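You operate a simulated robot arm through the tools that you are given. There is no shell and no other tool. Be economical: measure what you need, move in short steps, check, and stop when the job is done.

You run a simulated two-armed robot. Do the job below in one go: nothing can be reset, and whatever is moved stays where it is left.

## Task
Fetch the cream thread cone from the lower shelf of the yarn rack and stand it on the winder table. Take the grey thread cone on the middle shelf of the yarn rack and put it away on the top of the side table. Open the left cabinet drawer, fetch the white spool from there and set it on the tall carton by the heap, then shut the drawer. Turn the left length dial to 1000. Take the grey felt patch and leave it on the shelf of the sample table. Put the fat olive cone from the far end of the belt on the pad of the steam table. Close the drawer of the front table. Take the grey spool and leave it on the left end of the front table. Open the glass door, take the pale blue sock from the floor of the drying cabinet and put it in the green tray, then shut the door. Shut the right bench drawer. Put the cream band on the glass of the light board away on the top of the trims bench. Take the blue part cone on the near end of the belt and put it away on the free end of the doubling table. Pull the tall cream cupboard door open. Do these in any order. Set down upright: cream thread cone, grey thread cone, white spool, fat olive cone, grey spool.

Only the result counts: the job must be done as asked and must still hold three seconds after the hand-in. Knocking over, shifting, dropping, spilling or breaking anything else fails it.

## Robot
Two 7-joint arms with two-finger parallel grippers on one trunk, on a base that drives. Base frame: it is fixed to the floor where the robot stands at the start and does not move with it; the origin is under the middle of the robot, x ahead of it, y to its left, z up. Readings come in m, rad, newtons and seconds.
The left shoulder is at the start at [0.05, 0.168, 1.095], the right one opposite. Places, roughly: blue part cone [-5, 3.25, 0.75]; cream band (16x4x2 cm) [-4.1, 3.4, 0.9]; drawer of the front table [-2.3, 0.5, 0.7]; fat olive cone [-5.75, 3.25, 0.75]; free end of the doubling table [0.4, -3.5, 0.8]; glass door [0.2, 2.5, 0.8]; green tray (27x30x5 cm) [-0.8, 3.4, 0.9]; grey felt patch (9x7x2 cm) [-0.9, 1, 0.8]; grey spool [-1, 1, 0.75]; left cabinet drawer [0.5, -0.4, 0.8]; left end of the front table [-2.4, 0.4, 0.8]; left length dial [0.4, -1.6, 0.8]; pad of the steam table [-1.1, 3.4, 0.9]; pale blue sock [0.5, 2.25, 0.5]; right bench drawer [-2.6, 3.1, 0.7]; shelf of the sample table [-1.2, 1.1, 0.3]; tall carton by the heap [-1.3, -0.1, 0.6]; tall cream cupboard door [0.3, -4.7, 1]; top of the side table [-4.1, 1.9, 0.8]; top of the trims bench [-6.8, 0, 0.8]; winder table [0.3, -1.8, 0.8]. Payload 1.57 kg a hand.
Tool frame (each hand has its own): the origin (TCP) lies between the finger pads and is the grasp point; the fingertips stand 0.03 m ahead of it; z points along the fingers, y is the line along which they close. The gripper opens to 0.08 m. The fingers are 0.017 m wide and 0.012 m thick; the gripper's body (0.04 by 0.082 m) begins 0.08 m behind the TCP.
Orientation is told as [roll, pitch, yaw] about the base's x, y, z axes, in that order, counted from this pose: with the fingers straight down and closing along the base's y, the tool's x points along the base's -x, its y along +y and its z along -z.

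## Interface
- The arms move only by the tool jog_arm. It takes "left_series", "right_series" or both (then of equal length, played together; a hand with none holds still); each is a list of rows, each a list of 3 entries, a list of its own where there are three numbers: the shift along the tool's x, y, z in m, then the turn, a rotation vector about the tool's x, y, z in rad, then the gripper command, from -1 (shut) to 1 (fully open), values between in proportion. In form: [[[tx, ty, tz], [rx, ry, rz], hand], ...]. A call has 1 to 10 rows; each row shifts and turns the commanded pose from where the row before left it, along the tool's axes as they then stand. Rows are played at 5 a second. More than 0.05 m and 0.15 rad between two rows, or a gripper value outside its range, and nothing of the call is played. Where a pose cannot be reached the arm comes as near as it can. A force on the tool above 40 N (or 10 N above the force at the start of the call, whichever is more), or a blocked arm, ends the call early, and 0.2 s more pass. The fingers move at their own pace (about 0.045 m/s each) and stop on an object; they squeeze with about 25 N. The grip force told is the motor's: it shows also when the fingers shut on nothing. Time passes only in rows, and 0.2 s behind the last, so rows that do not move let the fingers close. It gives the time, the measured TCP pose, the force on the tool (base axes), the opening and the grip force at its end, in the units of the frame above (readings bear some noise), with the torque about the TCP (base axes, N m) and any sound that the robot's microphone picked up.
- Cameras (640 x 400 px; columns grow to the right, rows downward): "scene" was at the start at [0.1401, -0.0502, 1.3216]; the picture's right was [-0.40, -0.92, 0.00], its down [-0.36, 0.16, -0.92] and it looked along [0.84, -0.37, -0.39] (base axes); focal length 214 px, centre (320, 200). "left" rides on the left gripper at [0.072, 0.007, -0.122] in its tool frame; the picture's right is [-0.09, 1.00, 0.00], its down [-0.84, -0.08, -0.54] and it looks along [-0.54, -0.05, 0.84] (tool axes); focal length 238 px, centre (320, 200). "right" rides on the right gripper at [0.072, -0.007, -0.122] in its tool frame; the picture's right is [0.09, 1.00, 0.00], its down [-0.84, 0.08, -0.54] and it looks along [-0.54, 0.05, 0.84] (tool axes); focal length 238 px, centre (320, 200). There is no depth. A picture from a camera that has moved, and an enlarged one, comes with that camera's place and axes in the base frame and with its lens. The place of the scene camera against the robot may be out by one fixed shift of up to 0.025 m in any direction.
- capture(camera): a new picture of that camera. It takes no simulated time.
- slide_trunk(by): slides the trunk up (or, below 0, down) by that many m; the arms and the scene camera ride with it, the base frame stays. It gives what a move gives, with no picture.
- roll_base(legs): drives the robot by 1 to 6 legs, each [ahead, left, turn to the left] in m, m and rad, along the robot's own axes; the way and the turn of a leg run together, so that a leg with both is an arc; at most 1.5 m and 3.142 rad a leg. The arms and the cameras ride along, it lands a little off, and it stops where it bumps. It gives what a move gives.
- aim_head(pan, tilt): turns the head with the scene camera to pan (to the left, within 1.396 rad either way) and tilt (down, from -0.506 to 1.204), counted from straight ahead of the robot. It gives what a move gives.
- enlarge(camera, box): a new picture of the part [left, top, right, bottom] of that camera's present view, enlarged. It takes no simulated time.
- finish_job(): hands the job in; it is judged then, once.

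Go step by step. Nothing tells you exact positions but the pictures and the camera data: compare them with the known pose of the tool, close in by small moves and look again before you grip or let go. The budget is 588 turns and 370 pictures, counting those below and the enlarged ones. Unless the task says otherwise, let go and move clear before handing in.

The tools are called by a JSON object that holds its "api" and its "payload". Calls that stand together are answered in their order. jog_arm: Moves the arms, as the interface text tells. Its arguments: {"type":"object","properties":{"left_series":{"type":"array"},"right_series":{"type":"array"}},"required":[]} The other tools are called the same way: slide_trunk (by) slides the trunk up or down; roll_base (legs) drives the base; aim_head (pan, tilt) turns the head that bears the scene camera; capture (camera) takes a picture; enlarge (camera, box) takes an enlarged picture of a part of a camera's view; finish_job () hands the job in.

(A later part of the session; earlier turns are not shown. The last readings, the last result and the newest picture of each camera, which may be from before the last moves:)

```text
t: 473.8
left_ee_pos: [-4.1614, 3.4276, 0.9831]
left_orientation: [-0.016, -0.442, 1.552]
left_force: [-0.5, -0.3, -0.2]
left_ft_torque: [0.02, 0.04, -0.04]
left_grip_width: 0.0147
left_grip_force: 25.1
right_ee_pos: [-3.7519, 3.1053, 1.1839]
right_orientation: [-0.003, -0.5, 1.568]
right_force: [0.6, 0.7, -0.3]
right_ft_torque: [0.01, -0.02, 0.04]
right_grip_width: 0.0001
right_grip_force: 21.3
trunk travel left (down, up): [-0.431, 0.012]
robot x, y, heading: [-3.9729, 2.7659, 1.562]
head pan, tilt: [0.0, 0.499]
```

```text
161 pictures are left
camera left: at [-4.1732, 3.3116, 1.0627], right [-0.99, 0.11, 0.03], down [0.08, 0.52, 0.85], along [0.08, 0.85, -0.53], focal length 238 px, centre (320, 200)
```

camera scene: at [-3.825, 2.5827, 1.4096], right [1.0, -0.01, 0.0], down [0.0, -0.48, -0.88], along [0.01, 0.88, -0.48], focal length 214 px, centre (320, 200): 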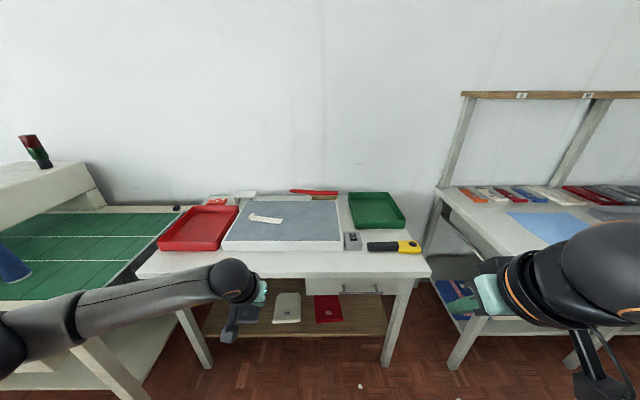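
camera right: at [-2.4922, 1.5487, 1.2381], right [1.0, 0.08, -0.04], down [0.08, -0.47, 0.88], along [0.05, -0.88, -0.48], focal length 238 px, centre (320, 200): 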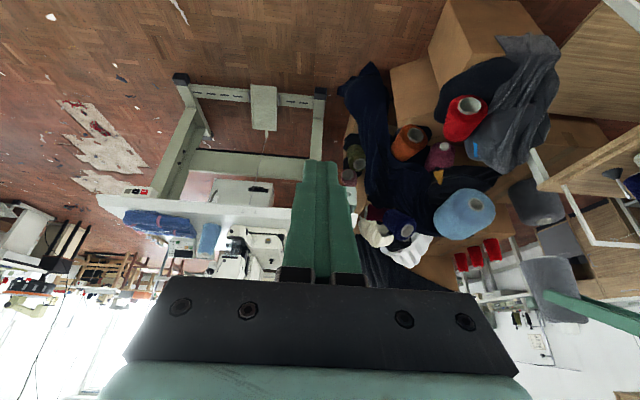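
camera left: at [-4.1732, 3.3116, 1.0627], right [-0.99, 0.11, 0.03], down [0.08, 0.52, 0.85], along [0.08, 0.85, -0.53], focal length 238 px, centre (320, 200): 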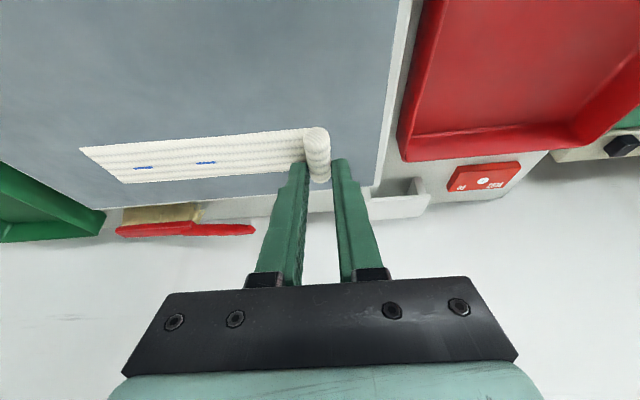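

{"api": "roll_base", "payload": {"legs": [[-0.32, 0, 0], [0, 0, 0.785], [0, 0, 0.785]]}}

{"api": "aim_head", "payload": {"pan": 0.2, "tilt": 0.4}}

{"api": "capture", "payload": {"camera": "scene"}}

{"api": "capture", "payload": {"camera": "left"}}

```text
t: 480.0
left_ee_pos: [-4.6433, 2.2626, 0.9837]
left_orientation: [-0.015, -0.444, 3.116]
left_force: [0.3, 0.2, -0.4]
left_ft_torque: [-0.06, -0.03, 0.02]
left_grip_width: 0.0149
left_grip_force: 25.3
right_ee_pos: [-4.3162, 2.6719, 1.1833]
right_orientation: [-0.002, -0.499, 3.132]
right_force: [0.4, -0.3, -0.2]
right_ft_torque: [0.01, 0.0, -0.03]
right_grip_width: 0.0
right_grip_force: 21.0
trunk travel left (down, up): [-0.431, 0.012]
robot x, y, heading: [-3.9781, 2.4424, 3.127]
head pan, tilt: [0.0, 0.499]
```

```text
t: 480.8
left_ee_pos: [-4.6438, 2.2639, 0.9822]
left_orientation: [-0.016, -0.444, 3.116]
left_force: [0.3, -0.8, -0.9]
left_ft_torque: [0.0, 0.02, 0.02]
left_grip_width: 0.0149
left_grip_force: 25.2
right_ee_pos: [-4.3162, 2.6715, 1.1843]
right_orientation: [-0.003, -0.501, 3.134]
right_force: [0.0, 0.4, -0.6]
right_ft_torque: [0.02, -0.01, -0.03]
right_grip_width: 0.0002
right_grip_force: 21.4
trunk travel left (down, up): [-0.431, 0.012]
robot x, y, heading: [-3.9781, 2.4433, 3.121]
head pan, tilt: [0.201, 0.4]
```

```text
160 pictures are left
camera scene: at [-4.0949, 2.4158, 1.4888], right [-0.18, 0.98, 0.0], down [0.38, 0.07, -0.92], along [-0.91, -0.17, -0.39], focal length 214 px, centre (320, 200)
```

scene: 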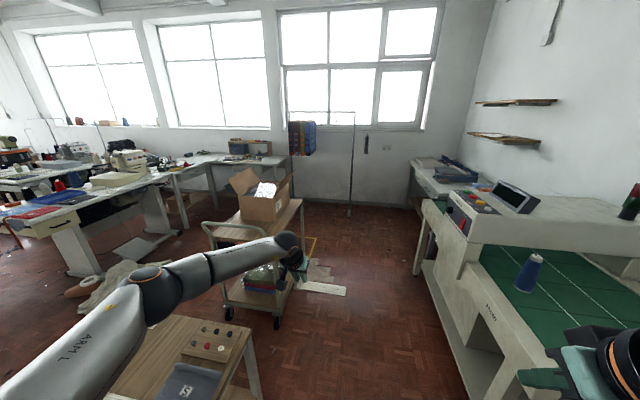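

```text
159 pictures are left
camera left: at [-4.5272, 2.2517, 1.0629], right [-0.12, -0.99, 0.03], down [-0.52, 0.08, 0.85], along [-0.85, 0.09, -0.53], focal length 238 px, centre (320, 200)
```

left: 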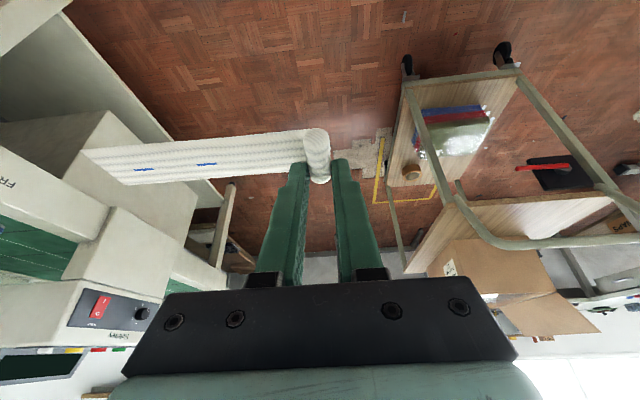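

{"api": "roll_base", "payload": {"legs": [[0.9, -0.04, 0.015]]}}

{"api": "capture", "payload": {"camera": "scene"}}

{"api": "aim_head", "payload": {"pan": 0.9, "tilt": 0.4}}

{"api": "capture", "payload": {"camera": "scene"}}

```text
t: 485.5
left_ee_pos: [-5.5453, 2.3095, 0.9822]
left_orientation: [-0.016, -0.444, 3.126]
left_force: [0.3, -0.3, -1.2]
left_ft_torque: [-0.02, 0.01, 0.01]
left_grip_width: 0.0152
left_grip_force: 24.5
right_ee_pos: [-5.2219, 2.7206, 1.1831]
right_orientation: [-0.002, -0.502, -3.14]
right_force: [0.0, 0.2, 0.3]
right_ft_torque: [0.02, -0.02, 0.01]
right_grip_width: 0.0
right_grip_force: 21.1
trunk travel left (down, up): [-0.431, 0.012]
robot x, y, heading: [-4.8873, 2.4952, 3.135]
head pan, tilt: [0.201, 0.4]
```

```text
158 pictures are left
camera scene: at [-4.9988, 2.4665, 1.4888], right [-0.19, 0.98, 0.0], down [0.38, 0.07, -0.92], along [-0.9, -0.18, -0.39], focal length 214 px, centre (320, 200)
```

scene: 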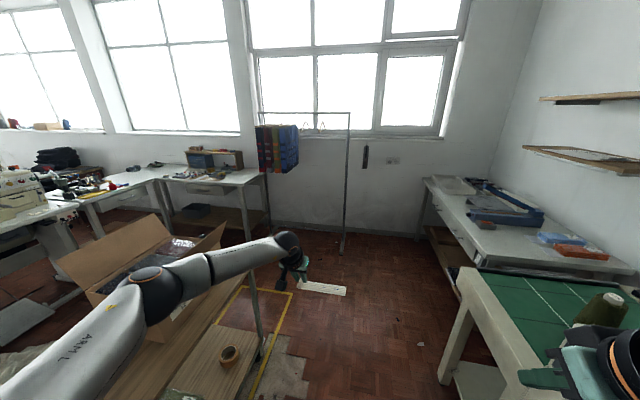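

```text
t: 486.6
left_ee_pos: [-5.5453, 2.3088, 0.9823]
left_orientation: [-0.015, -0.444, 3.126]
left_force: [0.6, 0.1, -1.0]
left_ft_torque: [0.02, 0.01, -0.03]
left_grip_width: 0.0149
left_grip_force: 24.8
right_ee_pos: [-5.2222, 2.721, 1.1829]
right_orientation: [-0.001, -0.5, -3.14]
right_force: [0.2, -0.2, 1.0]
right_ft_torque: [0.01, -0.01, 0.0]
right_grip_width: 0.0
right_grip_force: 21.4
trunk travel left (down, up): [-0.431, 0.012]
robot x, y, heading: [-4.8861, 2.4937, 3.134]
head pan, tilt: [0.901, 0.4]
```

```text
157 pictures are left
camera scene: at [-4.9658, 2.4121, 1.4888], right [-0.78, 0.63, 0.0], down [0.24, 0.3, -0.92], along [-0.58, -0.72, -0.39], focal length 214 px, centre (320, 200)
```

scene: 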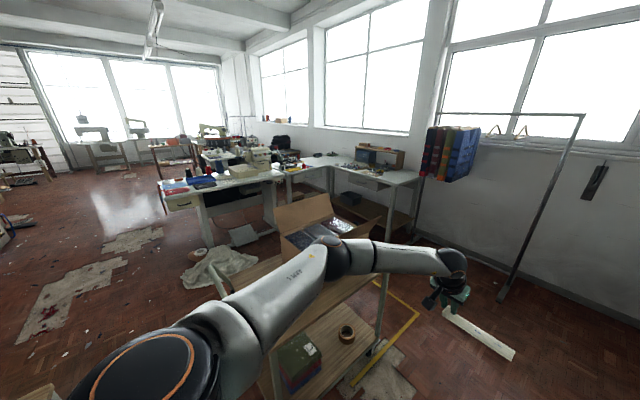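

{"api": "enlarge", "payload": {"camera": "scene", "box": [180, 110, 460, 270]}}

```text
2.29 times, centred on (320, 190) of scene
camera zoom: at [-4.9658, 2.4121, 1.4888], right [-0.78, 0.63, 0.0], down [0.24, 0.3, -0.92], along [-0.58, -0.72, -0.39], focal length 490 px, centre (320, 223)
```

zoom: 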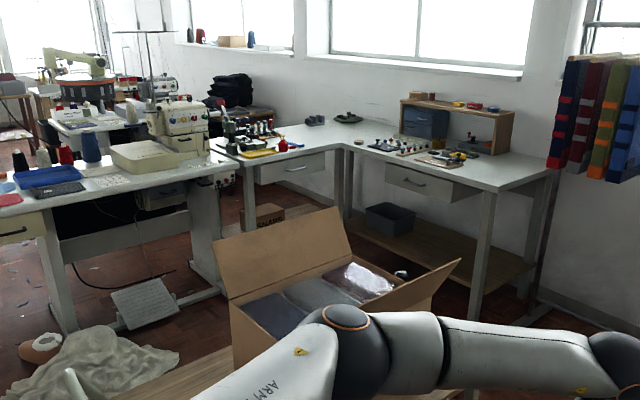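

{"api": "roll_base", "payload": {"legs": [[0.75, 0, 0]]}}

{"api": "aim_head", "payload": {"pan": 0.9, "tilt": 0.4}}

{"api": "capture", "payload": {"camera": "scene"}}

{"api": "enlarge", "payload": {"camera": "scene", "box": [180, 110, 460, 270]}}

```text
t: 490.7
left_ee_pos: [-6.2959, 2.3144, 0.9815]
left_orientation: [-0.016, -0.443, 3.125]
left_force: [0.4, -0.6, -0.7]
left_ft_torque: [0.0, -0.01, -0.01]
left_grip_width: 0.0149
left_grip_force: 25.2
right_ee_pos: [-5.972, 2.7258, 1.1843]
right_orientation: [-0.002, -0.501, -3.139]
right_force: [-1.3, 0.2, 0.2]
right_ft_torque: [-0.01, 0.02, -0.02]
right_grip_width: 0.0001
right_grip_force: 21.1
trunk travel left (down, up): [-0.431, 0.012]
robot x, y, heading: [-5.6351, 2.504, 3.128]
head pan, tilt: [0.901, 0.4]
```

```text
t: 491.3
left_ee_pos: [-6.2951, 2.315, 0.9829]
left_orientation: [-0.015, -0.443, 3.126]
left_force: [0.0, 0.3, -0.7]
left_ft_torque: [-0.01, 0.01, 0.0]
left_grip_width: 0.0149
left_grip_force: 24.7
right_ee_pos: [-5.9729, 2.7271, 1.1844]
right_orientation: [-0.001, -0.501, -3.139]
right_force: [-0.8, -0.7, 0.4]
right_ft_torque: [-0.01, 0.0, -0.01]
right_grip_width: 0.0001
right_grip_force: 21.3
trunk travel left (down, up): [-0.431, 0.012]
robot x, y, heading: [-5.6311, 2.4988, 3.132]
head pan, tilt: [0.901, 0.4]
```

```text
155 pictures are left
camera scene: at [-5.7157, 2.4183, 1.4888], right [-0.78, 0.63, 0.0], down [0.24, 0.3, -0.92], along [-0.58, -0.72, -0.39], focal length 214 px, centre (320, 200)
```

scene: 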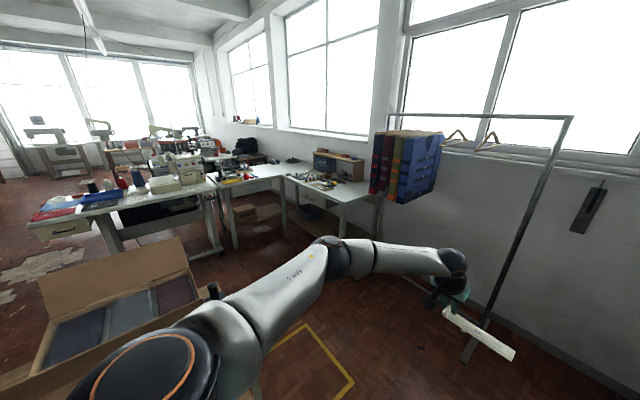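

```text
2.29 times, centred on (320, 190) of scene
camera zoom: at [-5.7157, 2.4183, 1.4888], right [-0.78, 0.63, 0.0], down [0.24, 0.3, -0.92], along [-0.58, -0.72, -0.39], focal length 490 px, centre (320, 223)
```

zoom: 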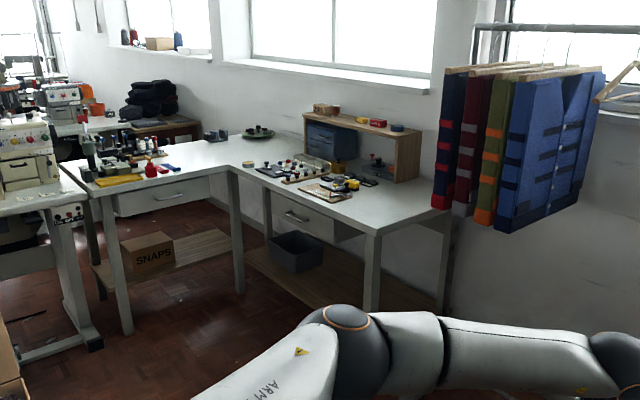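

{"api": "roll_base", "payload": {"legs": [[0.3, 0, 0.4], [0.25, -0.1, 0.4]]}}

{"api": "aim_head", "payload": {"pan": 0.2, "tilt": 0.5}}

{"api": "capture", "payload": {"camera": "scene"}}

```text
t: 494.8
left_ee_pos: [-6.5102, 1.7856, 0.9819]
left_orientation: [-0.017, -0.441, -2.358]
left_force: [0.5, 0.5, -0.3]
left_ft_torque: [0.0, -0.02, -0.03]
left_grip_width: 0.0147
left_grip_force: 25.2
right_ee_pos: [-6.5809, 2.3027, 1.1825]
right_orientation: [-0.003, -0.5, -2.341]
right_force: [0.5, -0.3, -0.5]
right_ft_torque: [0.03, 0.02, -0.01]
right_grip_width: 0.0001
right_grip_force: 21.7
trunk travel left (down, up): [-0.431, 0.012]
robot x, y, heading: [-6.1835, 2.3878, -2.349]
head pan, tilt: [0.901, 0.4]
```

```text
t: 495.9
left_ee_pos: [-6.5112, 1.7855, 0.9821]
left_orientation: [-0.015, -0.444, -2.358]
left_force: [0.2, 0.7, -0.9]
left_ft_torque: [0.0, -0.03, -0.03]
left_grip_width: 0.015
left_grip_force: 25.1
right_ee_pos: [-6.5808, 2.3041, 1.1844]
right_orientation: [-0.001, -0.502, -2.342]
right_force: [0.0, 0.4, -1.0]
right_ft_torque: [-0.02, -0.04, 0.03]
right_grip_width: 0.0002
right_grip_force: 21.7
trunk travel left (down, up): [-0.431, 0.012]
robot x, y, heading: [-6.1837, 2.3916, -2.353]
head pan, tilt: [0.201, 0.499]
```

```text
153 pictures are left
camera scene: at [-6.2456, 2.2742, 1.4797], right [-0.84, 0.55, 0.0], down [0.26, 0.4, -0.88], along [-0.48, -0.74, -0.48], focal length 214 px, centre (320, 200)
```

scene: 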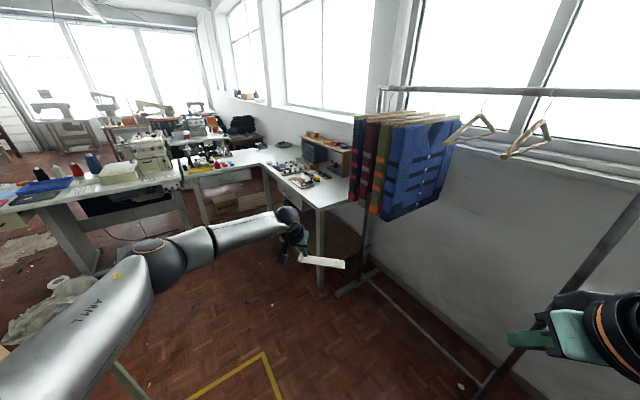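

{"api": "roll_base", "payload": {"legs": [[0, 0, 0.29], [1.03, 0.3, 0]]}}

{"api": "aim_head", "payload": {"pan": 0.1, "tilt": 0.6}}

{"api": "capture", "payload": {"camera": "scene"}}

{"api": "capture", "payload": {"camera": "left"}}

```text
t: 502.3
left_ee_pos: [-6.5267, 0.6778, 0.9825]
left_orientation: [-0.015, -0.444, -2.057]
left_force: [0.6, 0.0, -0.2]
left_ft_torque: [-0.01, 0.02, -0.03]
left_grip_width: 0.0149
left_grip_force: 25.0
right_ee_pos: [-6.7458, 1.1526, 1.1844]
right_orientation: [-0.003, -0.5, -2.039]
right_force: [0.6, 0.6, 0.0]
right_ft_torque: [0.02, -0.03, 0.02]
right_grip_width: 0.0
right_grip_force: 20.8
trunk travel left (down, up): [-0.431, 0.012]
robot x, y, heading: [-6.3942, 1.3541, -2.047]
head pan, tilt: [0.201, 0.499]
```

```text
t: 502.9
left_ee_pos: [-6.5264, 0.6786, 0.9826]
left_orientation: [-0.014, -0.443, -2.058]
left_force: [-0.1, 0.5, -1.1]
left_ft_torque: [-0.04, 0.04, 0.03]
left_grip_width: 0.0149
left_grip_force: 25.1
right_ee_pos: [-6.7458, 1.1513, 1.1824]
right_orientation: [-0.003, -0.501, -2.039]
right_force: [0.1, 0.4, -0.4]
right_ft_torque: [-0.01, 0.02, -0.01]
right_grip_width: 0.0
right_grip_force: 21.6
trunk travel left (down, up): [-0.431, 0.012]
robot x, y, heading: [-6.395, 1.3511, -2.046]
head pan, tilt: [0.099, 0.6]
```

```text
152 pictures are left
camera scene: at [-6.4287, 1.2226, 1.4706], right [-0.93, 0.37, 0.0], down [0.21, 0.52, -0.83], along [-0.31, -0.77, -0.56], focal length 214 px, centre (320, 200)
```

scene: 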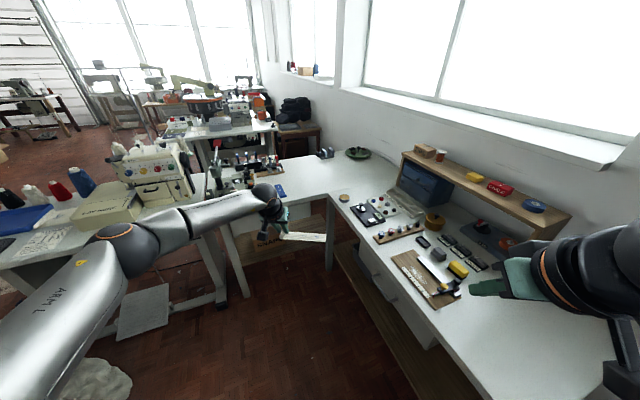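

```text
151 pictures are left
camera left: at [-6.4641, 0.7768, 1.063], right [0.84, -0.55, 0.03], down [-0.31, -0.43, 0.85], along [-0.45, -0.72, -0.53], focal length 238 px, centre (320, 200)
```

left: 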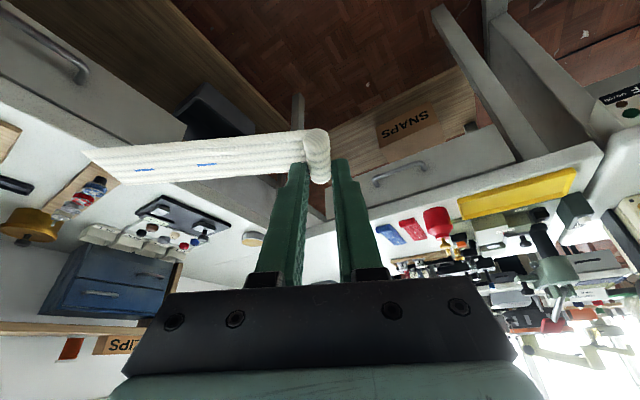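

{"api": "enlarge", "payload": {"camera": "scene", "box": [200, 130, 480, 290]}}

```text
2.29 times, centred on (340, 210) of scene
camera zoom: at [-6.4287, 1.2226, 1.4706], right [-0.93, 0.37, 0.0], down [0.21, 0.52, -0.83], along [-0.31, -0.77, -0.56], focal length 490 px, centre (274, 177)
```

zoom: 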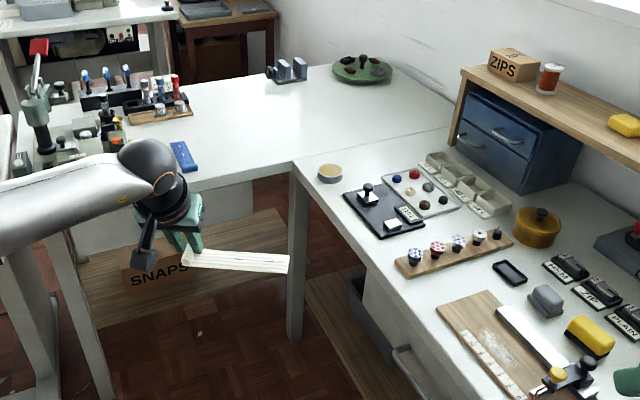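

{"api": "roll_base", "payload": {"legs": [[0, 0, -0.155], [0.525, 0.276, 0]]}}

{"api": "slide_trunk", "payload": {"by": -0.12}}

{"api": "capture", "payload": {"camera": "left"}}

{"api": "capture", "payload": {"camera": "scene"}}

```text
t: 507.0
left_ee_pos: [-6.715, 0.1161, 0.9816]
left_orientation: [-0.018, -0.444, -2.209]
left_force: [-0.2, 0.2, -0.1]
left_ft_torque: [-0.05, 0.01, -0.02]
left_grip_width: 0.0149
left_grip_force: 25.1
right_ee_pos: [-6.8612, 0.6182, 1.1842]
right_orientation: [-0.001, -0.501, -2.187]
right_force: [0.5, 0.0, -0.4]
right_ft_torque: [0.0, -0.03, 0.0]
right_grip_width: 0.0
right_grip_force: 21.1
trunk travel left (down, up): [-0.431, 0.012]
robot x, y, heading: [-6.4808, 0.7625, -2.198]
head pan, tilt: [0.099, 0.6]
```

```text
t: 508.5
left_ee_pos: [-6.7141, 0.1163, 0.8631]
left_orientation: [-0.015, -0.443, -2.206]
left_force: [0.9, 0.0, -0.3]
left_ft_torque: [0.01, -0.01, 0.02]
left_grip_width: 0.0151
left_grip_force: 25.1
right_ee_pos: [-6.8625, 0.6187, 1.0648]
right_orientation: [-0.002, -0.501, -2.188]
right_force: [0.0, 0.2, -0.8]
right_ft_torque: [-0.04, 0.0, -0.01]
right_grip_width: 0.0
right_grip_force: 21.7
trunk travel left (down, up): [-0.311, 0.132]
robot x, y, heading: [-6.483, 0.7618, -2.196]
head pan, tilt: [0.099, 0.6]
```

```text
149 pictures are left
camera left: at [-6.6385, 0.2056, 0.9431], right [0.75, -0.66, 0.03], down [-0.37, -0.38, 0.85], along [-0.55, -0.64, -0.53], focal length 238 px, centre (320, 200)
```

left: 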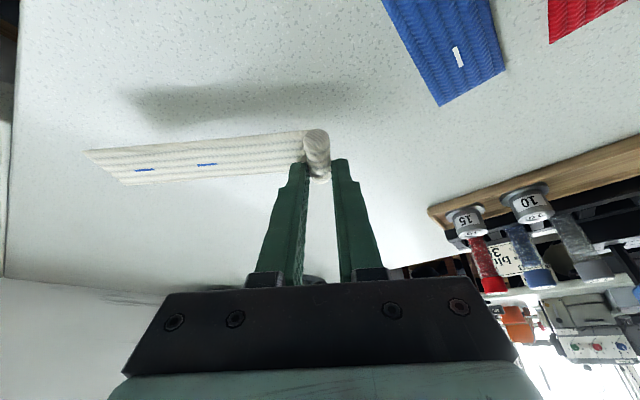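

```text
148 pictures are left
camera scene: at [-6.5348, 0.6434, 1.3506], right [-0.86, 0.5, 0.0], down [0.29, 0.49, -0.83], along [-0.42, -0.71, -0.56], focal length 214 px, centre (320, 200)
```

scene: 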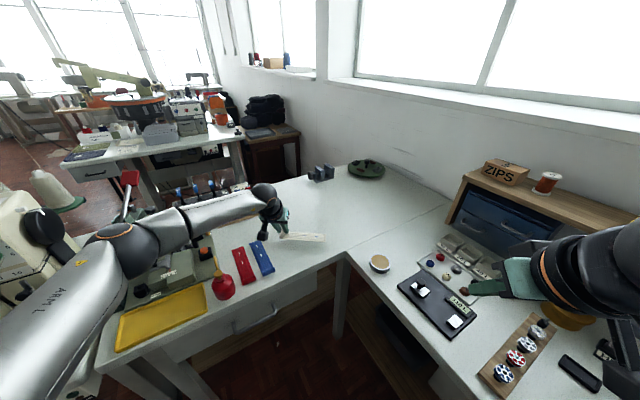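

{"api": "jog_arm", "payload": {"left_series": [[[0.0129, 0, 0.0271], [0, 0, 0], -1], [[0.0086, 0, 0.018], [0, 0, 0], -1], [[0, 0, 0], [0, 0, 0], -1]]}}

{"api": "capture", "payload": {"camera": "left"}}

```text
t: 509.0
left_ee_pos: [-6.7189, 0.1124, 0.8352]
left_orientation: [-0.026, -0.468, -2.199]
left_force: [3.1, 2.3, 18.2]
left_ft_torque: [0.29, -0.2, 0.04]
left_grip_width: 0.0149
left_grip_force: 24.8
right_ee_pos: [-6.861, 0.6183, 1.0646]
right_orientation: [-0.002, -0.5, -2.189]
right_force: [0.4, 0.1, 0.0]
right_ft_torque: [0.02, -0.02, -0.01]
right_grip_width: 0.0001
right_grip_force: 21.4
trunk travel left (down, up): [-0.311, 0.132]
robot x, y, heading: [-6.4799, 0.765, -2.202]
head pan, tilt: [0.099, 0.6]
stopped in row 2 (left hand): the force on the tool passed its limit (the readings are from after the stop); the commanded pose is now the measured one
```

```text
147 pictures are left
camera left: at [-6.6424, 0.2023, 0.9129], right [0.75, -0.66, 0.02], down [-0.35, -0.37, 0.86], along [-0.56, -0.65, -0.51], focal length 238 px, centre (320, 200)
```

left: 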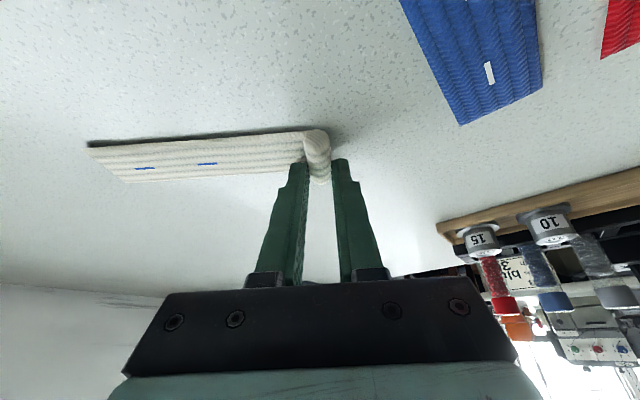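

{"api": "jog_arm", "payload": {"left_series": [[[-0.002, 0, -0.005], [0, 0, 0], -0.4], [[0, 0, 0], [0, 0, 0], 0], [[0, 0, 0], [0, 0, 0], 0], [[-0.0215, 0, -0.045], [0, 0, 0], 0], [[-0.0215, 0, -0.045], [0, 0, 0], 0], [[0, 0, 0], [0, 0, 0], 0]]}}

{"api": "capture", "payload": {"camera": "left"}}

```text
t: 510.4
left_ee_pos: [-6.7153, 0.1131, 0.9357]
left_orientation: [-0.023, -0.459, -2.202]
left_force: [-0.1, 0.4, 0.0]
left_ft_torque: [-0.01, 0.0, 0.03]
left_grip_width: 0.04
left_grip_force: 0.0
right_ee_pos: [-6.8605, 0.6191, 1.0635]
right_orientation: [-0.001, -0.501, -2.188]
right_force: [-0.4, -0.1, 0.4]
right_ft_torque: [0.02, 0.02, 0.06]
right_grip_width: 0.0002
right_grip_force: 21.1
trunk travel left (down, up): [-0.311, 0.132]
robot x, y, heading: [-6.4815, 0.7633, -2.199]
head pan, tilt: [0.099, 0.6]
```

```text
146 pictures are left
camera left: at [-6.6381, 0.2029, 1.0129], right [0.75, -0.66, 0.02], down [-0.35, -0.37, 0.86], along [-0.56, -0.65, -0.51], focal length 238 px, centre (320, 200)
```

left: 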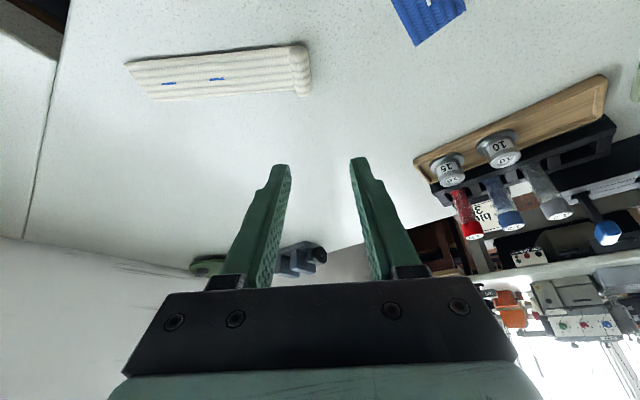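

{"api": "slide_trunk", "payload": {"by": 0.12}}

{"api": "roll_base", "payload": {"legs": [[-0.525, -0.276, 0], [-0.99, -0.42, 0], [0, 0, -1.25], [0, 0, -1.26]]}}

{"api": "aim_head", "payload": {"pan": -0.2, "tilt": 0.5}}

{"api": "capture", "payload": {"camera": "scene"}}

```text
t: 511.9
left_ee_pos: [-6.7146, 0.1132, 1.0545]
left_orientation: [-0.023, -0.459, -2.2]
left_force: [-0.5, -0.6, -0.3]
left_ft_torque: [-0.02, -0.01, -0.02]
left_grip_width: 0.0399
left_grip_force: 0.1
right_ee_pos: [-6.8606, 0.6186, 1.1847]
right_orientation: [-0.003, -0.501, -2.187]
right_force: [0.2, -0.4, -0.1]
right_ft_torque: [0.01, -0.01, 0.01]
right_grip_width: 0.0
right_grip_force: 21.9
trunk travel left (down, up): [-0.431, 0.012]
robot x, y, heading: [-6.4786, 0.7606, -2.197]
head pan, tilt: [0.099, 0.6]
```

```text
t: 526.6
left_ee_pos: [-6.3405, 3.0612, 1.0548]
left_orientation: [-0.022, -0.461, 1.562]
left_force: [-0.1, 0.0, -0.2]
left_ft_torque: [0.01, -0.01, 0.02]
left_grip_width: 0.0401
left_grip_force: 0.0
right_ee_pos: [-5.9272, 2.7339, 1.1828]
right_orientation: [-0.003, -0.502, 1.576]
right_force: [-0.1, 1.5, -0.7]
right_ft_torque: [0.0, 0.0, 0.01]
right_grip_width: 0.0
right_grip_force: 21.3
trunk travel left (down, up): [-0.431, 0.012]
robot x, y, heading: [-6.1491, 2.393, 1.569]
head pan, tilt: [0.099, 0.6]
```

```text
t: 527.4
left_ee_pos: [-6.3418, 3.059, 1.0542]
left_orientation: [-0.024, -0.461, 1.563]
left_force: [-0.2, 0.6, -0.4]
left_ft_torque: [0.0, -0.01, 0.03]
left_grip_width: 0.0398
left_grip_force: 0.0
right_ee_pos: [-5.9279, 2.7347, 1.1841]
right_orientation: [-0.002, -0.502, 1.575]
right_force: [0.4, 0.5, 0.3]
right_ft_torque: [0.03, 0.03, -0.03]
right_grip_width: 0.0001
right_grip_force: 21.7
trunk travel left (down, up): [-0.431, 0.012]
robot x, y, heading: [-6.1481, 2.3979, 1.568]
head pan, tilt: [-0.201, 0.499]
```

```text
145 pictures are left
camera scene: at [-6.1158, 2.5106, 1.4796], right [0.98, -0.2, 0.0], down [-0.1, -0.47, -0.88], along [0.18, 0.86, -0.48], focal length 214 px, centre (320, 200)
```

scene: 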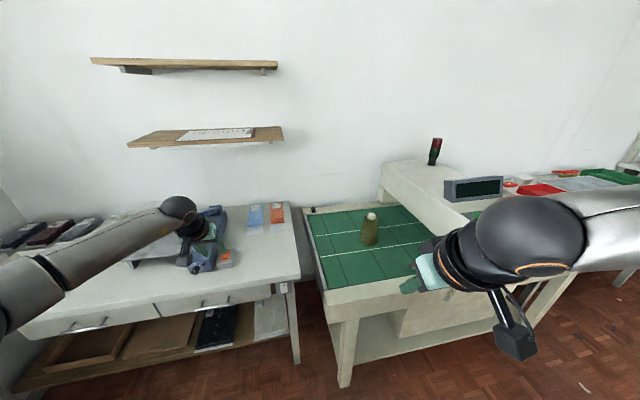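

{"api": "enlarge", "payload": {"camera": "scene", "box": [300, 180, 440, 290]}}

```text
3.64 times, centred on (370, 235) of scene
camera zoom: at [-6.1158, 2.5106, 1.4796], right [0.98, -0.2, 0.0], down [-0.1, -0.47, -0.88], along [0.18, 0.86, -0.48], focal length 780 px, centre (138, 73)
```

zoom: 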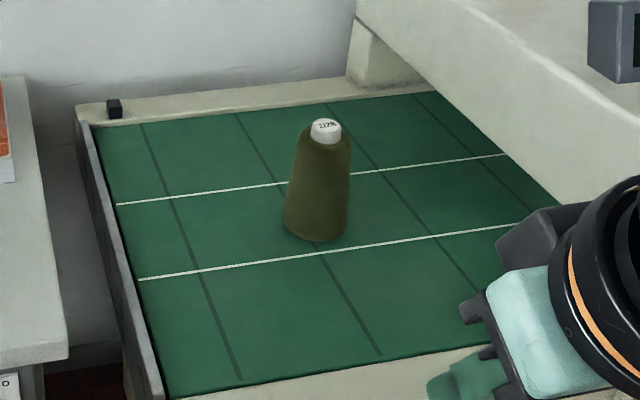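

{"api": "roll_base", "payload": {"legs": [[0, -0.22, 0], [0.15, 0, 0]]}}

{"api": "jog_arm", "payload": {"right_series": [[[0, 0, 0], [0, 0, 0], 1], [[0, 0, 0], [0, 0, 0], 1], [[0, 0, 0], [0, 0, 0], 1]]}}

{"api": "capture", "payload": {"camera": "right"}}

```text
t: 530.1
left_ee_pos: [-6.1227, 3.2066, 1.0529]
left_orientation: [-0.023, -0.459, 1.564]
left_force: [0.1, 1.0, 0.1]
left_ft_torque: [-0.01, -0.01, -0.06]
left_grip_width: 0.04
left_grip_force: 0.0
right_ee_pos: [-5.7096, 2.8834, 1.1834]
right_orientation: [-0.001, -0.5, 1.578]
right_force: [-0.3, 0.5, 0.2]
right_ft_torque: [0.01, -0.01, -0.01]
right_grip_width: 0.0
right_grip_force: 21.4
trunk travel left (down, up): [-0.431, 0.012]
robot x, y, heading: [-5.9338, 2.541, 1.567]
head pan, tilt: [-0.201, 0.499]
```

```text
t: 530.9
left_ee_pos: [-6.1246, 3.2057, 1.0549]
left_orientation: [-0.023, -0.461, 1.563]
left_force: [0.0, -0.3, -0.2]
left_ft_torque: [-0.01, -0.01, 0.01]
left_grip_width: 0.04
left_grip_force: 0.0
right_ee_pos: [-5.7097, 2.8837, 1.1847]
right_orientation: [-0.002, -0.501, 1.578]
right_force: [-1.1, 0.3, -0.3]
right_ft_torque: [-0.02, 0.0, -0.02]
right_grip_width: 0.0677
right_grip_force: 0.0
trunk travel left (down, up): [-0.431, 0.012]
robot x, y, heading: [-5.9279, 2.5446, 1.567]
head pan, tilt: [-0.201, 0.499]
```

```text
143 pictures are left
camera right: at [-5.7026, 2.7598, 1.2552], right [-1.0, -0.09, -0.05], down [-0.08, 0.47, 0.88], along [-0.06, 0.88, -0.48], focal length 238 px, centre (320, 200)
```

right: 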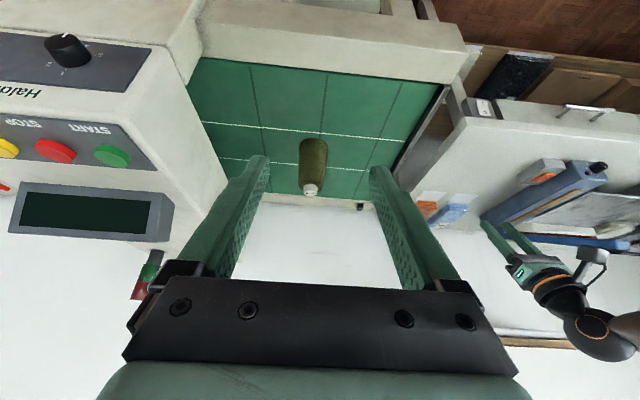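

{"api": "roll_base", "payload": {"legs": [[0.13, 0, 0]]}}

{"api": "jog_arm", "payload": {"left_series": [[[0.0448, 0, -0.0222], [0, 0, 0], 0], [[0.0448, 0, -0.0222], [0, 0, 0], 0], [[0.0448, 0, -0.0222], [0, 0, 0], 0], [[0.0448, 0, -0.0222], [0, 0, 0], 0], [[0, 0, 0], [0, 0, 0], 0], [[0, 0, 0], [0, 0, 0], 0]], "right_series": [[[-0.0202, 0, 0.0436], [0, 0, 0], 1], [[-0.0202, 0, 0.0436], [0, 0, 0], 1], [[-0.0202, 0, 0.0436], [0, 0, 0], 1], [[-0.0202, 0, 0.0436], [0, 0, 0], 1], [[-0.0202, 0, 0.0436], [0, 0, 0], 1], [[0, 0, 0], [0, 0, 0], 1]]}}

{"api": "capture", "payload": {"camera": "right"}}

```text
t: 532.2
left_ee_pos: [-6.1246, 3.3367, 1.0554]
left_orientation: [-0.023, -0.458, 1.565]
left_force: [0.4, -0.4, -0.9]
left_ft_torque: [-0.02, -0.02, -0.02]
left_grip_width: 0.0399
left_grip_force: 0.0
right_ee_pos: [-5.7105, 3.0124, 1.1829]
right_orientation: [-0.002, -0.499, 1.579]
right_force: [-0.4, -0.1, -0.2]
right_ft_torque: [-0.02, 0.0, -0.01]
right_grip_width: 0.0801
right_grip_force: 0.1
trunk travel left (down, up): [-0.431, 0.012]
robot x, y, heading: [-5.9309, 2.6714, 1.567]
head pan, tilt: [-0.201, 0.499]
```

```text
t: 533.6
left_ee_pos: [-6.1282, 3.1346, 1.0535]
left_orientation: [-0.023, -0.461, 1.564]
left_force: [-0.3, -0.5, 0.5]
left_ft_torque: [-0.03, -0.01, 0.02]
left_grip_width: 0.0401
left_grip_force: 0.1
right_ee_pos: [-5.7114, 3.2053, 1.0416]
right_orientation: [0.0, -0.504, 1.58]
right_force: [0.6, -0.1, 0.0]
right_ft_torque: [0.02, 0.0, -0.02]
right_grip_width: 0.0801
right_grip_force: 0.1
trunk travel left (down, up): [-0.431, 0.012]
robot x, y, heading: [-5.9325, 2.6709, 1.569]
head pan, tilt: [-0.201, 0.499]
```

```text
142 pictures are left
camera right: at [-5.7041, 3.0827, 1.1131], right [-0.99, -0.09, -0.05], down [-0.08, 0.47, 0.88], along [-0.06, 0.88, -0.48], focal length 238 px, centre (320, 200)
```

right: 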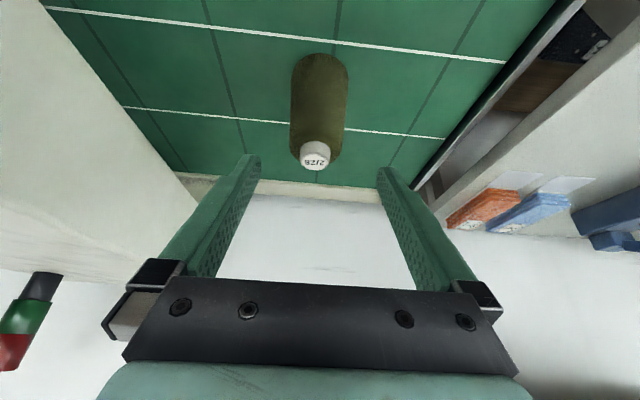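

{"api": "jog_arm", "payload": {"right_series": [[[-0.0022, 0, 0.0482], [0, 0, 0], 1], [[-0.0022, 0, 0.0482], [0, 0, 0], 1], [[-0.0022, 0, 0.0482], [0, 0, 0], 1], [[0, 0, 0], [0, 0, 0], 1]]}}

{"api": "capture", "payload": {"camera": "right"}}

```text
t: 534.6
left_ee_pos: [-6.1289, 3.1357, 1.0537]
left_orientation: [-0.023, -0.461, 1.565]
left_force: [0.7, 0.9, 0.5]
left_ft_torque: [0.0, 0.02, 0.0]
left_grip_width: 0.0402
left_grip_force: 0.1
right_ee_pos: [-5.6715, 3.23, 0.9732]
right_orientation: [-0.001, -0.501, 1.58]
right_force: [-0.3, 0.0, -0.6]
right_ft_torque: [-0.01, 0.05, 0.02]
right_grip_width: 0.08
right_grip_force: 0.0
right hand out of reach, approached as far as the arm can: row 2, 3
trunk travel left (down, up): [-0.431, 0.012]
robot x, y, heading: [-5.9283, 2.6714, 1.57]
head pan, tilt: [-0.201, 0.499]
```

```text
141 pictures are left
camera right: at [-5.665, 3.108, 1.0439], right [-0.99, -0.09, -0.04], down [-0.08, 0.47, 0.88], along [-0.06, 0.88, -0.48], focal length 238 px, centre (320, 200)
```

right: 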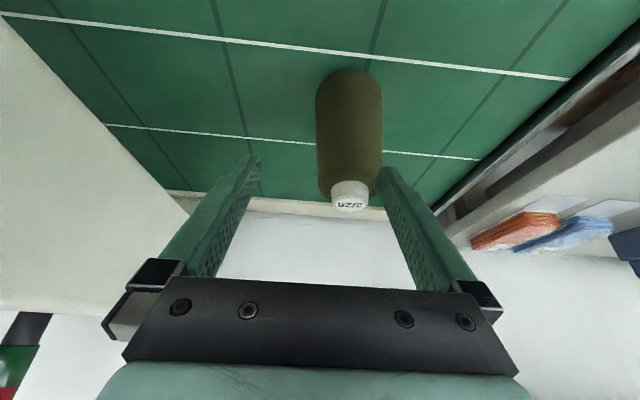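

{"api": "jog_arm", "payload": {"right_series": [[[0, 0.02, -0.04], [0, 0, 0], 1], [[0, 0.02, -0.04], [0, 0, 0], 1], [[0, 0, 0], [0, 0, 0], 1]]}}

{"api": "slide_trunk", "payload": {"by": -0.1}}

{"api": "jog_arm", "payload": {"right_series": [[[-0.04, 0, 0.022], [0, 0, 0], 1], [[-0.04, 0, 0.022], [0, 0, 0], 1], [[0, 0, 0], [0, 0, 0], 1]]}}

{"api": "capture", "payload": {"camera": "right"}}

```text
t: 535.4
left_ee_pos: [-6.1278, 3.1359, 1.0538]
left_orientation: [-0.023, -0.459, 1.567]
left_force: [0.2, -0.8, 0.1]
left_ft_torque: [0.01, -0.03, 0.01]
left_grip_width: 0.0401
left_grip_force: 0.1
right_ee_pos: [-5.7139, 3.1915, 1.0416]
right_orientation: [0.001, -0.502, 1.578]
right_force: [1.1, 1.1, 0.4]
right_ft_torque: [-0.01, 0.01, 0.03]
right_grip_width: 0.08
right_grip_force: 0.1
trunk travel left (down, up): [-0.431, 0.012]
robot x, y, heading: [-5.93, 2.6721, 1.568]
head pan, tilt: [-0.201, 0.499]
```

```text
t: 536.7
left_ee_pos: [-6.1269, 3.1364, 0.9533]
left_orientation: [-0.023, -0.46, 1.566]
left_force: [0.2, 1.1, 0.0]
left_ft_torque: [-0.01, 0.03, 0.0]
left_grip_width: 0.0402
left_grip_force: 0.0
right_ee_pos: [-5.7133, 3.1915, 0.9417]
right_orientation: [-0.002, -0.499, 1.58]
right_force: [0.2, -0.2, -0.6]
right_ft_torque: [-0.01, -0.01, -0.05]
right_grip_width: 0.0799
right_grip_force: 0.1
trunk travel left (down, up): [-0.331, 0.112]
robot x, y, heading: [-5.934, 2.6699, 1.571]
head pan, tilt: [-0.201, 0.499]
```

```text
t: 537.5
left_ee_pos: [-6.1289, 3.136, 0.9539]
left_orientation: [-0.023, -0.459, 1.565]
left_force: [0.9, -0.2, -0.1]
left_ft_torque: [0.01, 0.03, 0.0]
left_grip_width: 0.0402
left_grip_force: 0.0
right_ee_pos: [-5.7043, 3.2699, 0.9504]
right_orientation: [0.0, -0.5, 1.58]
right_force: [0.4, 0.7, 0.9]
right_ft_torque: [-0.01, 0.0, -0.01]
right_grip_width: 0.0801
right_grip_force: 0.1
right hand out of reach, approached as far as the arm can: row 2
trunk travel left (down, up): [-0.331, 0.112]
robot x, y, heading: [-5.9308, 2.6707, 1.567]
head pan, tilt: [-0.201, 0.499]
```

```text
140 pictures are left
camera right: at [-5.6971, 3.1475, 1.0212], right [-1.0, -0.09, -0.04], down [-0.08, 0.47, 0.88], along [-0.06, 0.88, -0.48], focal length 238 px, centre (320, 200)
```

right: 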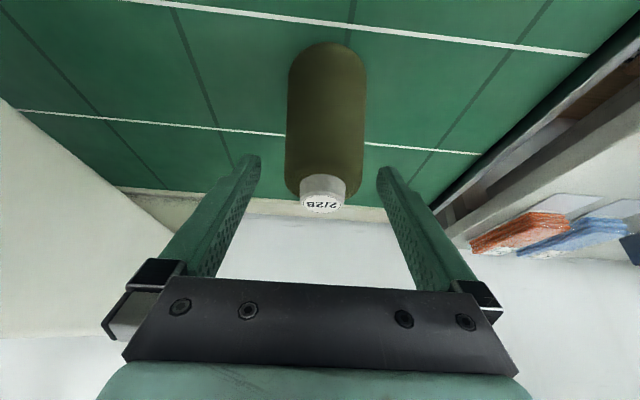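

{"api": "roll_base", "payload": {"legs": [[0.035, 0, 0]]}}

{"api": "slide_trunk", "payload": {"by": -0.065}}

{"api": "capture", "payload": {"camera": "right"}}

```text
t: 538.4
left_ee_pos: [-6.1275, 3.1717, 0.9532]
left_orientation: [-0.023, -0.46, 1.566]
left_force: [-0.7, 0.3, 0.5]
left_ft_torque: [-0.01, -0.01, 0.05]
left_grip_width: 0.0403
left_grip_force: 0.1
right_ee_pos: [-5.7053, 3.3052, 0.949]
right_orientation: [-0.001, -0.501, 1.58]
right_force: [-1.0, -1.4, -0.9]
right_ft_torque: [0.01, 0.02, 0.0]
right_grip_width: 0.08
right_grip_force: 0.1
trunk travel left (down, up): [-0.331, 0.112]
robot x, y, heading: [-5.9358, 2.7071, 1.573]
head pan, tilt: [-0.201, 0.499]
```

```text
t: 539.4
left_ee_pos: [-6.1269, 3.1701, 0.8888]
left_orientation: [-0.023, -0.459, 1.565]
left_force: [0.0, -0.3, 0.3]
left_ft_torque: [0.02, -0.01, 0.02]
left_grip_width: 0.0399
left_grip_force: 0.0
right_ee_pos: [-5.7041, 3.3045, 0.8842]
right_orientation: [-0.001, -0.501, 1.581]
right_force: [-1.4, 0.2, 1.7]
right_ft_torque: [0.01, 0.06, 0.01]
right_grip_width: 0.0799
right_grip_force: 0.1
trunk travel left (down, up): [-0.266, 0.177]
robot x, y, heading: [-5.9315, 2.7041, 1.566]
head pan, tilt: [-0.201, 0.499]
```

```text
139 pictures are left
camera right: at [-5.6972, 3.1818, 0.9563], right [-0.99, -0.09, -0.05], down [-0.08, 0.47, 0.88], along [-0.06, 0.88, -0.48], focal length 238 px, centre (320, 200)
```

right: 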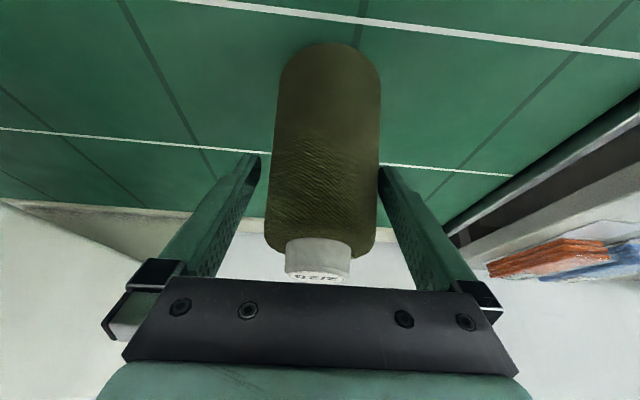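

{"api": "jog_arm", "payload": {"right_series": [[[0, 0, 0], [0, 0, 0], -1], [[0, 0, 0], [0, 0, 0], -1], [[0, 0, 0], [0, 0, 0], -1], [[0, 0, 0], [0, 0, 0], -1]]}}

{"api": "slide_trunk", "payload": {"by": 0.1}}

{"api": "capture", "payload": {"camera": "right"}}

```text
t: 540.4
left_ee_pos: [-6.1273, 3.1701, 0.889]
left_orientation: [-0.023, -0.46, 1.566]
left_force: [-0.6, -0.9, 0.5]
left_ft_torque: [0.0, 0.0, -0.02]
left_grip_width: 0.0402
left_grip_force: 0.0
right_ee_pos: [-5.7042, 3.3038, 0.8853]
right_orientation: [0.0, -0.503, 1.579]
right_force: [-2.7, 0.2, 3.3]
right_ft_torque: [0.05, 0.2, 0.07]
right_grip_width: 0.073
right_grip_force: 24.6
trunk travel left (down, up): [-0.266, 0.177]
robot x, y, heading: [-5.9314, 2.7048, 1.571]
head pan, tilt: [-0.201, 0.499]
```

```text
t: 541.7
left_ee_pos: [-6.1277, 3.1701, 0.9884]
left_orientation: [-0.023, -0.458, 1.565]
left_force: [0.4, -0.4, 0.6]
left_ft_torque: [-0.02, 0.03, 0.02]
left_grip_width: 0.04
left_grip_force: 0.0
right_ee_pos: [-5.7042, 3.3052, 0.9848]
right_orientation: [-0.001, -0.5, 1.578]
right_force: [0.4, 0.3, -2.3]
right_ft_torque: [-0.02, -0.04, 0.0]
right_grip_width: 0.0728
right_grip_force: 24.5
trunk travel left (down, up): [-0.366, 0.077]
robot x, y, heading: [-5.93, 2.7049, 1.57]
head pan, tilt: [-0.201, 0.499]
```

```text
138 pictures are left
camera right: at [-5.6972, 3.1822, 1.056], right [-0.99, -0.09, -0.04], down [-0.08, 0.47, 0.88], along [-0.06, 0.88, -0.48], focal length 238 px, centre (320, 200)
```

right: 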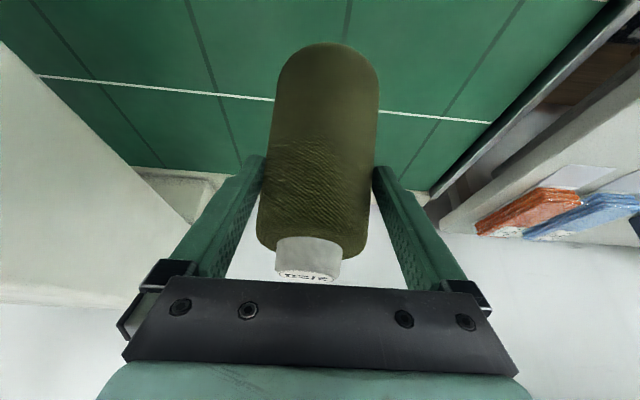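

{"api": "slide_trunk", "payload": {"by": 0.05}}

{"api": "roll_base", "payload": {"legs": [[-0.3, 0, 0], [0, -0.6, 0], [0, -0.53, 0]]}}

{"api": "aim_head", "payload": {"pan": 0.2, "tilt": 0.5}}

{"api": "capture", "payload": {"camera": "scene"}}

{"api": "capture", "payload": {"camera": "left"}}

```text
t: 542.7
left_ee_pos: [-6.1282, 3.1717, 1.0376]
left_orientation: [-0.024, -0.46, 1.566]
left_force: [0.0, 0.1, -0.5]
left_ft_torque: [0.01, -0.02, 0.0]
left_grip_width: 0.04
left_grip_force: 0.1
right_ee_pos: [-5.7053, 3.3035, 1.0341]
right_orientation: [0.0, -0.502, 1.58]
right_force: [0.2, 0.4, -1.6]
right_ft_torque: [-0.01, 0.0, 0.03]
right_grip_width: 0.0727
right_grip_force: 25.0
trunk travel left (down, up): [-0.416, 0.027]
robot x, y, heading: [-5.9306, 2.7064, 1.568]
head pan, tilt: [-0.201, 0.499]
```

```text
t: 546.1
left_ee_pos: [-5.9285, 2.8693, 1.0386]
left_orientation: [-0.022, -0.458, 1.567]
left_force: [0.5, -0.2, 0.2]
left_ft_torque: [-0.05, -0.03, 0.01]
left_grip_width: 0.04
left_grip_force: 0.2
right_ee_pos: [-5.5215, 3.0003, 1.0344]
right_orientation: [0.029, -0.502, 1.591]
right_force: [-3.0, 1.3, -1.0]
right_ft_torque: [-0.07, -0.12, 0.04]
right_grip_width: 0.0727
right_grip_force: 25.1
trunk travel left (down, up): [-0.416, 0.027]
robot x, y, heading: [-5.7313, 2.4068, 1.565]
head pan, tilt: [-0.201, 0.499]
stopped in leg 2: the force on the tool passed its limit (the readings are from after the stop); the commanded pose is now the measured one
```

```text
t: 547.0
left_ee_pos: [-5.9292, 2.869, 1.0391]
left_orientation: [-0.021, -0.459, 1.568]
left_force: [0.4, -0.4, -0.4]
left_ft_torque: [-0.01, -0.01, -0.01]
left_grip_width: 0.04
left_grip_force: 0.1
right_ee_pos: [-5.521, 3.0002, 1.0353]
right_orientation: [0.028, -0.503, 1.591]
right_force: [-7.9, 1.1, -1.1]
right_ft_torque: [-0.08, -0.07, -0.04]
right_grip_width: 0.0725
right_grip_force: 24.6
trunk travel left (down, up): [-0.416, 0.027]
robot x, y, heading: [-5.7345, 2.4013, 1.572]
head pan, tilt: [0.201, 0.499]
```

```text
137 pictures are left
camera scene: at [-5.7347, 2.5212, 1.4646], right [0.98, 0.2, 0.0], down [0.1, -0.47, -0.88], along [-0.17, 0.86, -0.48], focal length 214 px, centre (320, 200)
```

scene: 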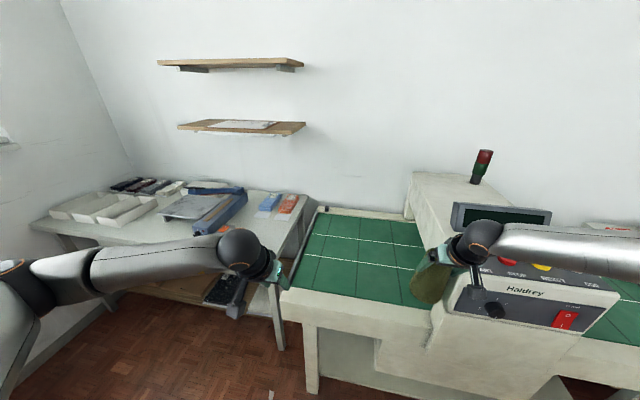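

```text
136 pictures are left
camera left: at [-5.9403, 2.75, 1.1166], right [-1.0, 0.1, 0.02], down [0.07, 0.51, 0.86], along [0.07, 0.86, -0.51], focal length 238 px, centre (320, 200)
```

left: 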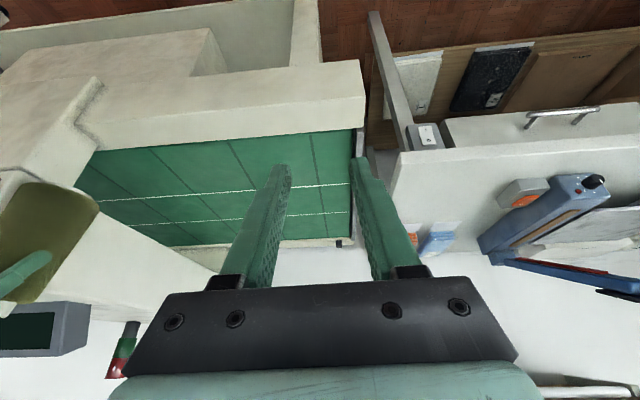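

{"api": "roll_base", "payload": {"legs": [[0, 0.06, 0], [-0.25, 0, 0]]}}

{"api": "capture", "payload": {"camera": "right"}}

```text
t: 549.1
left_ee_pos: [-5.9896, 2.6979, 1.0375]
left_orientation: [-0.021, -0.455, 1.564]
left_force: [0.0, 0.7, -0.6]
left_ft_torque: [-0.02, -0.03, 0.0]
left_grip_width: 0.04
left_grip_force: 0.1
right_ee_pos: [-5.5811, 2.8296, 1.0343]
right_orientation: [0.028, -0.497, 1.59]
right_force: [0.0, 0.7, -2.3]
right_ft_torque: [-0.07, 0.03, 0.02]
right_grip_width: 0.0728
right_grip_force: 25.2
trunk travel left (down, up): [-0.416, 0.027]
robot x, y, heading: [-5.7875, 2.2333, 1.567]
head pan, tilt: [0.201, 0.499]
stopped in leg 2: the robot was blocked; the commanded pose is now the measured one
```

```text
135 pictures are left
camera right: at [-5.5684, 2.7078, 1.1053], right [-0.99, -0.11, -0.02], down [-0.07, 0.47, 0.88], along [-0.09, 0.87, -0.48], focal length 238 px, centre (320, 200)
```

right: 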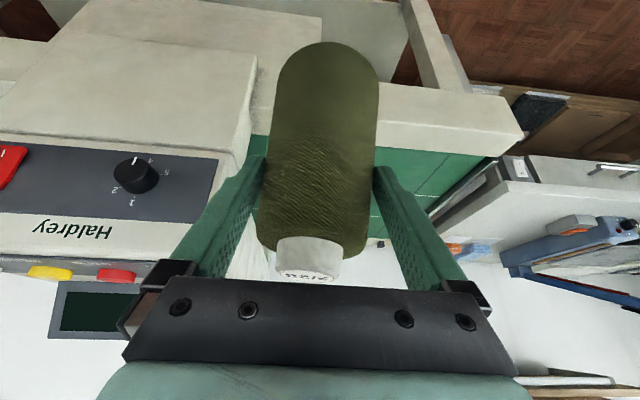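

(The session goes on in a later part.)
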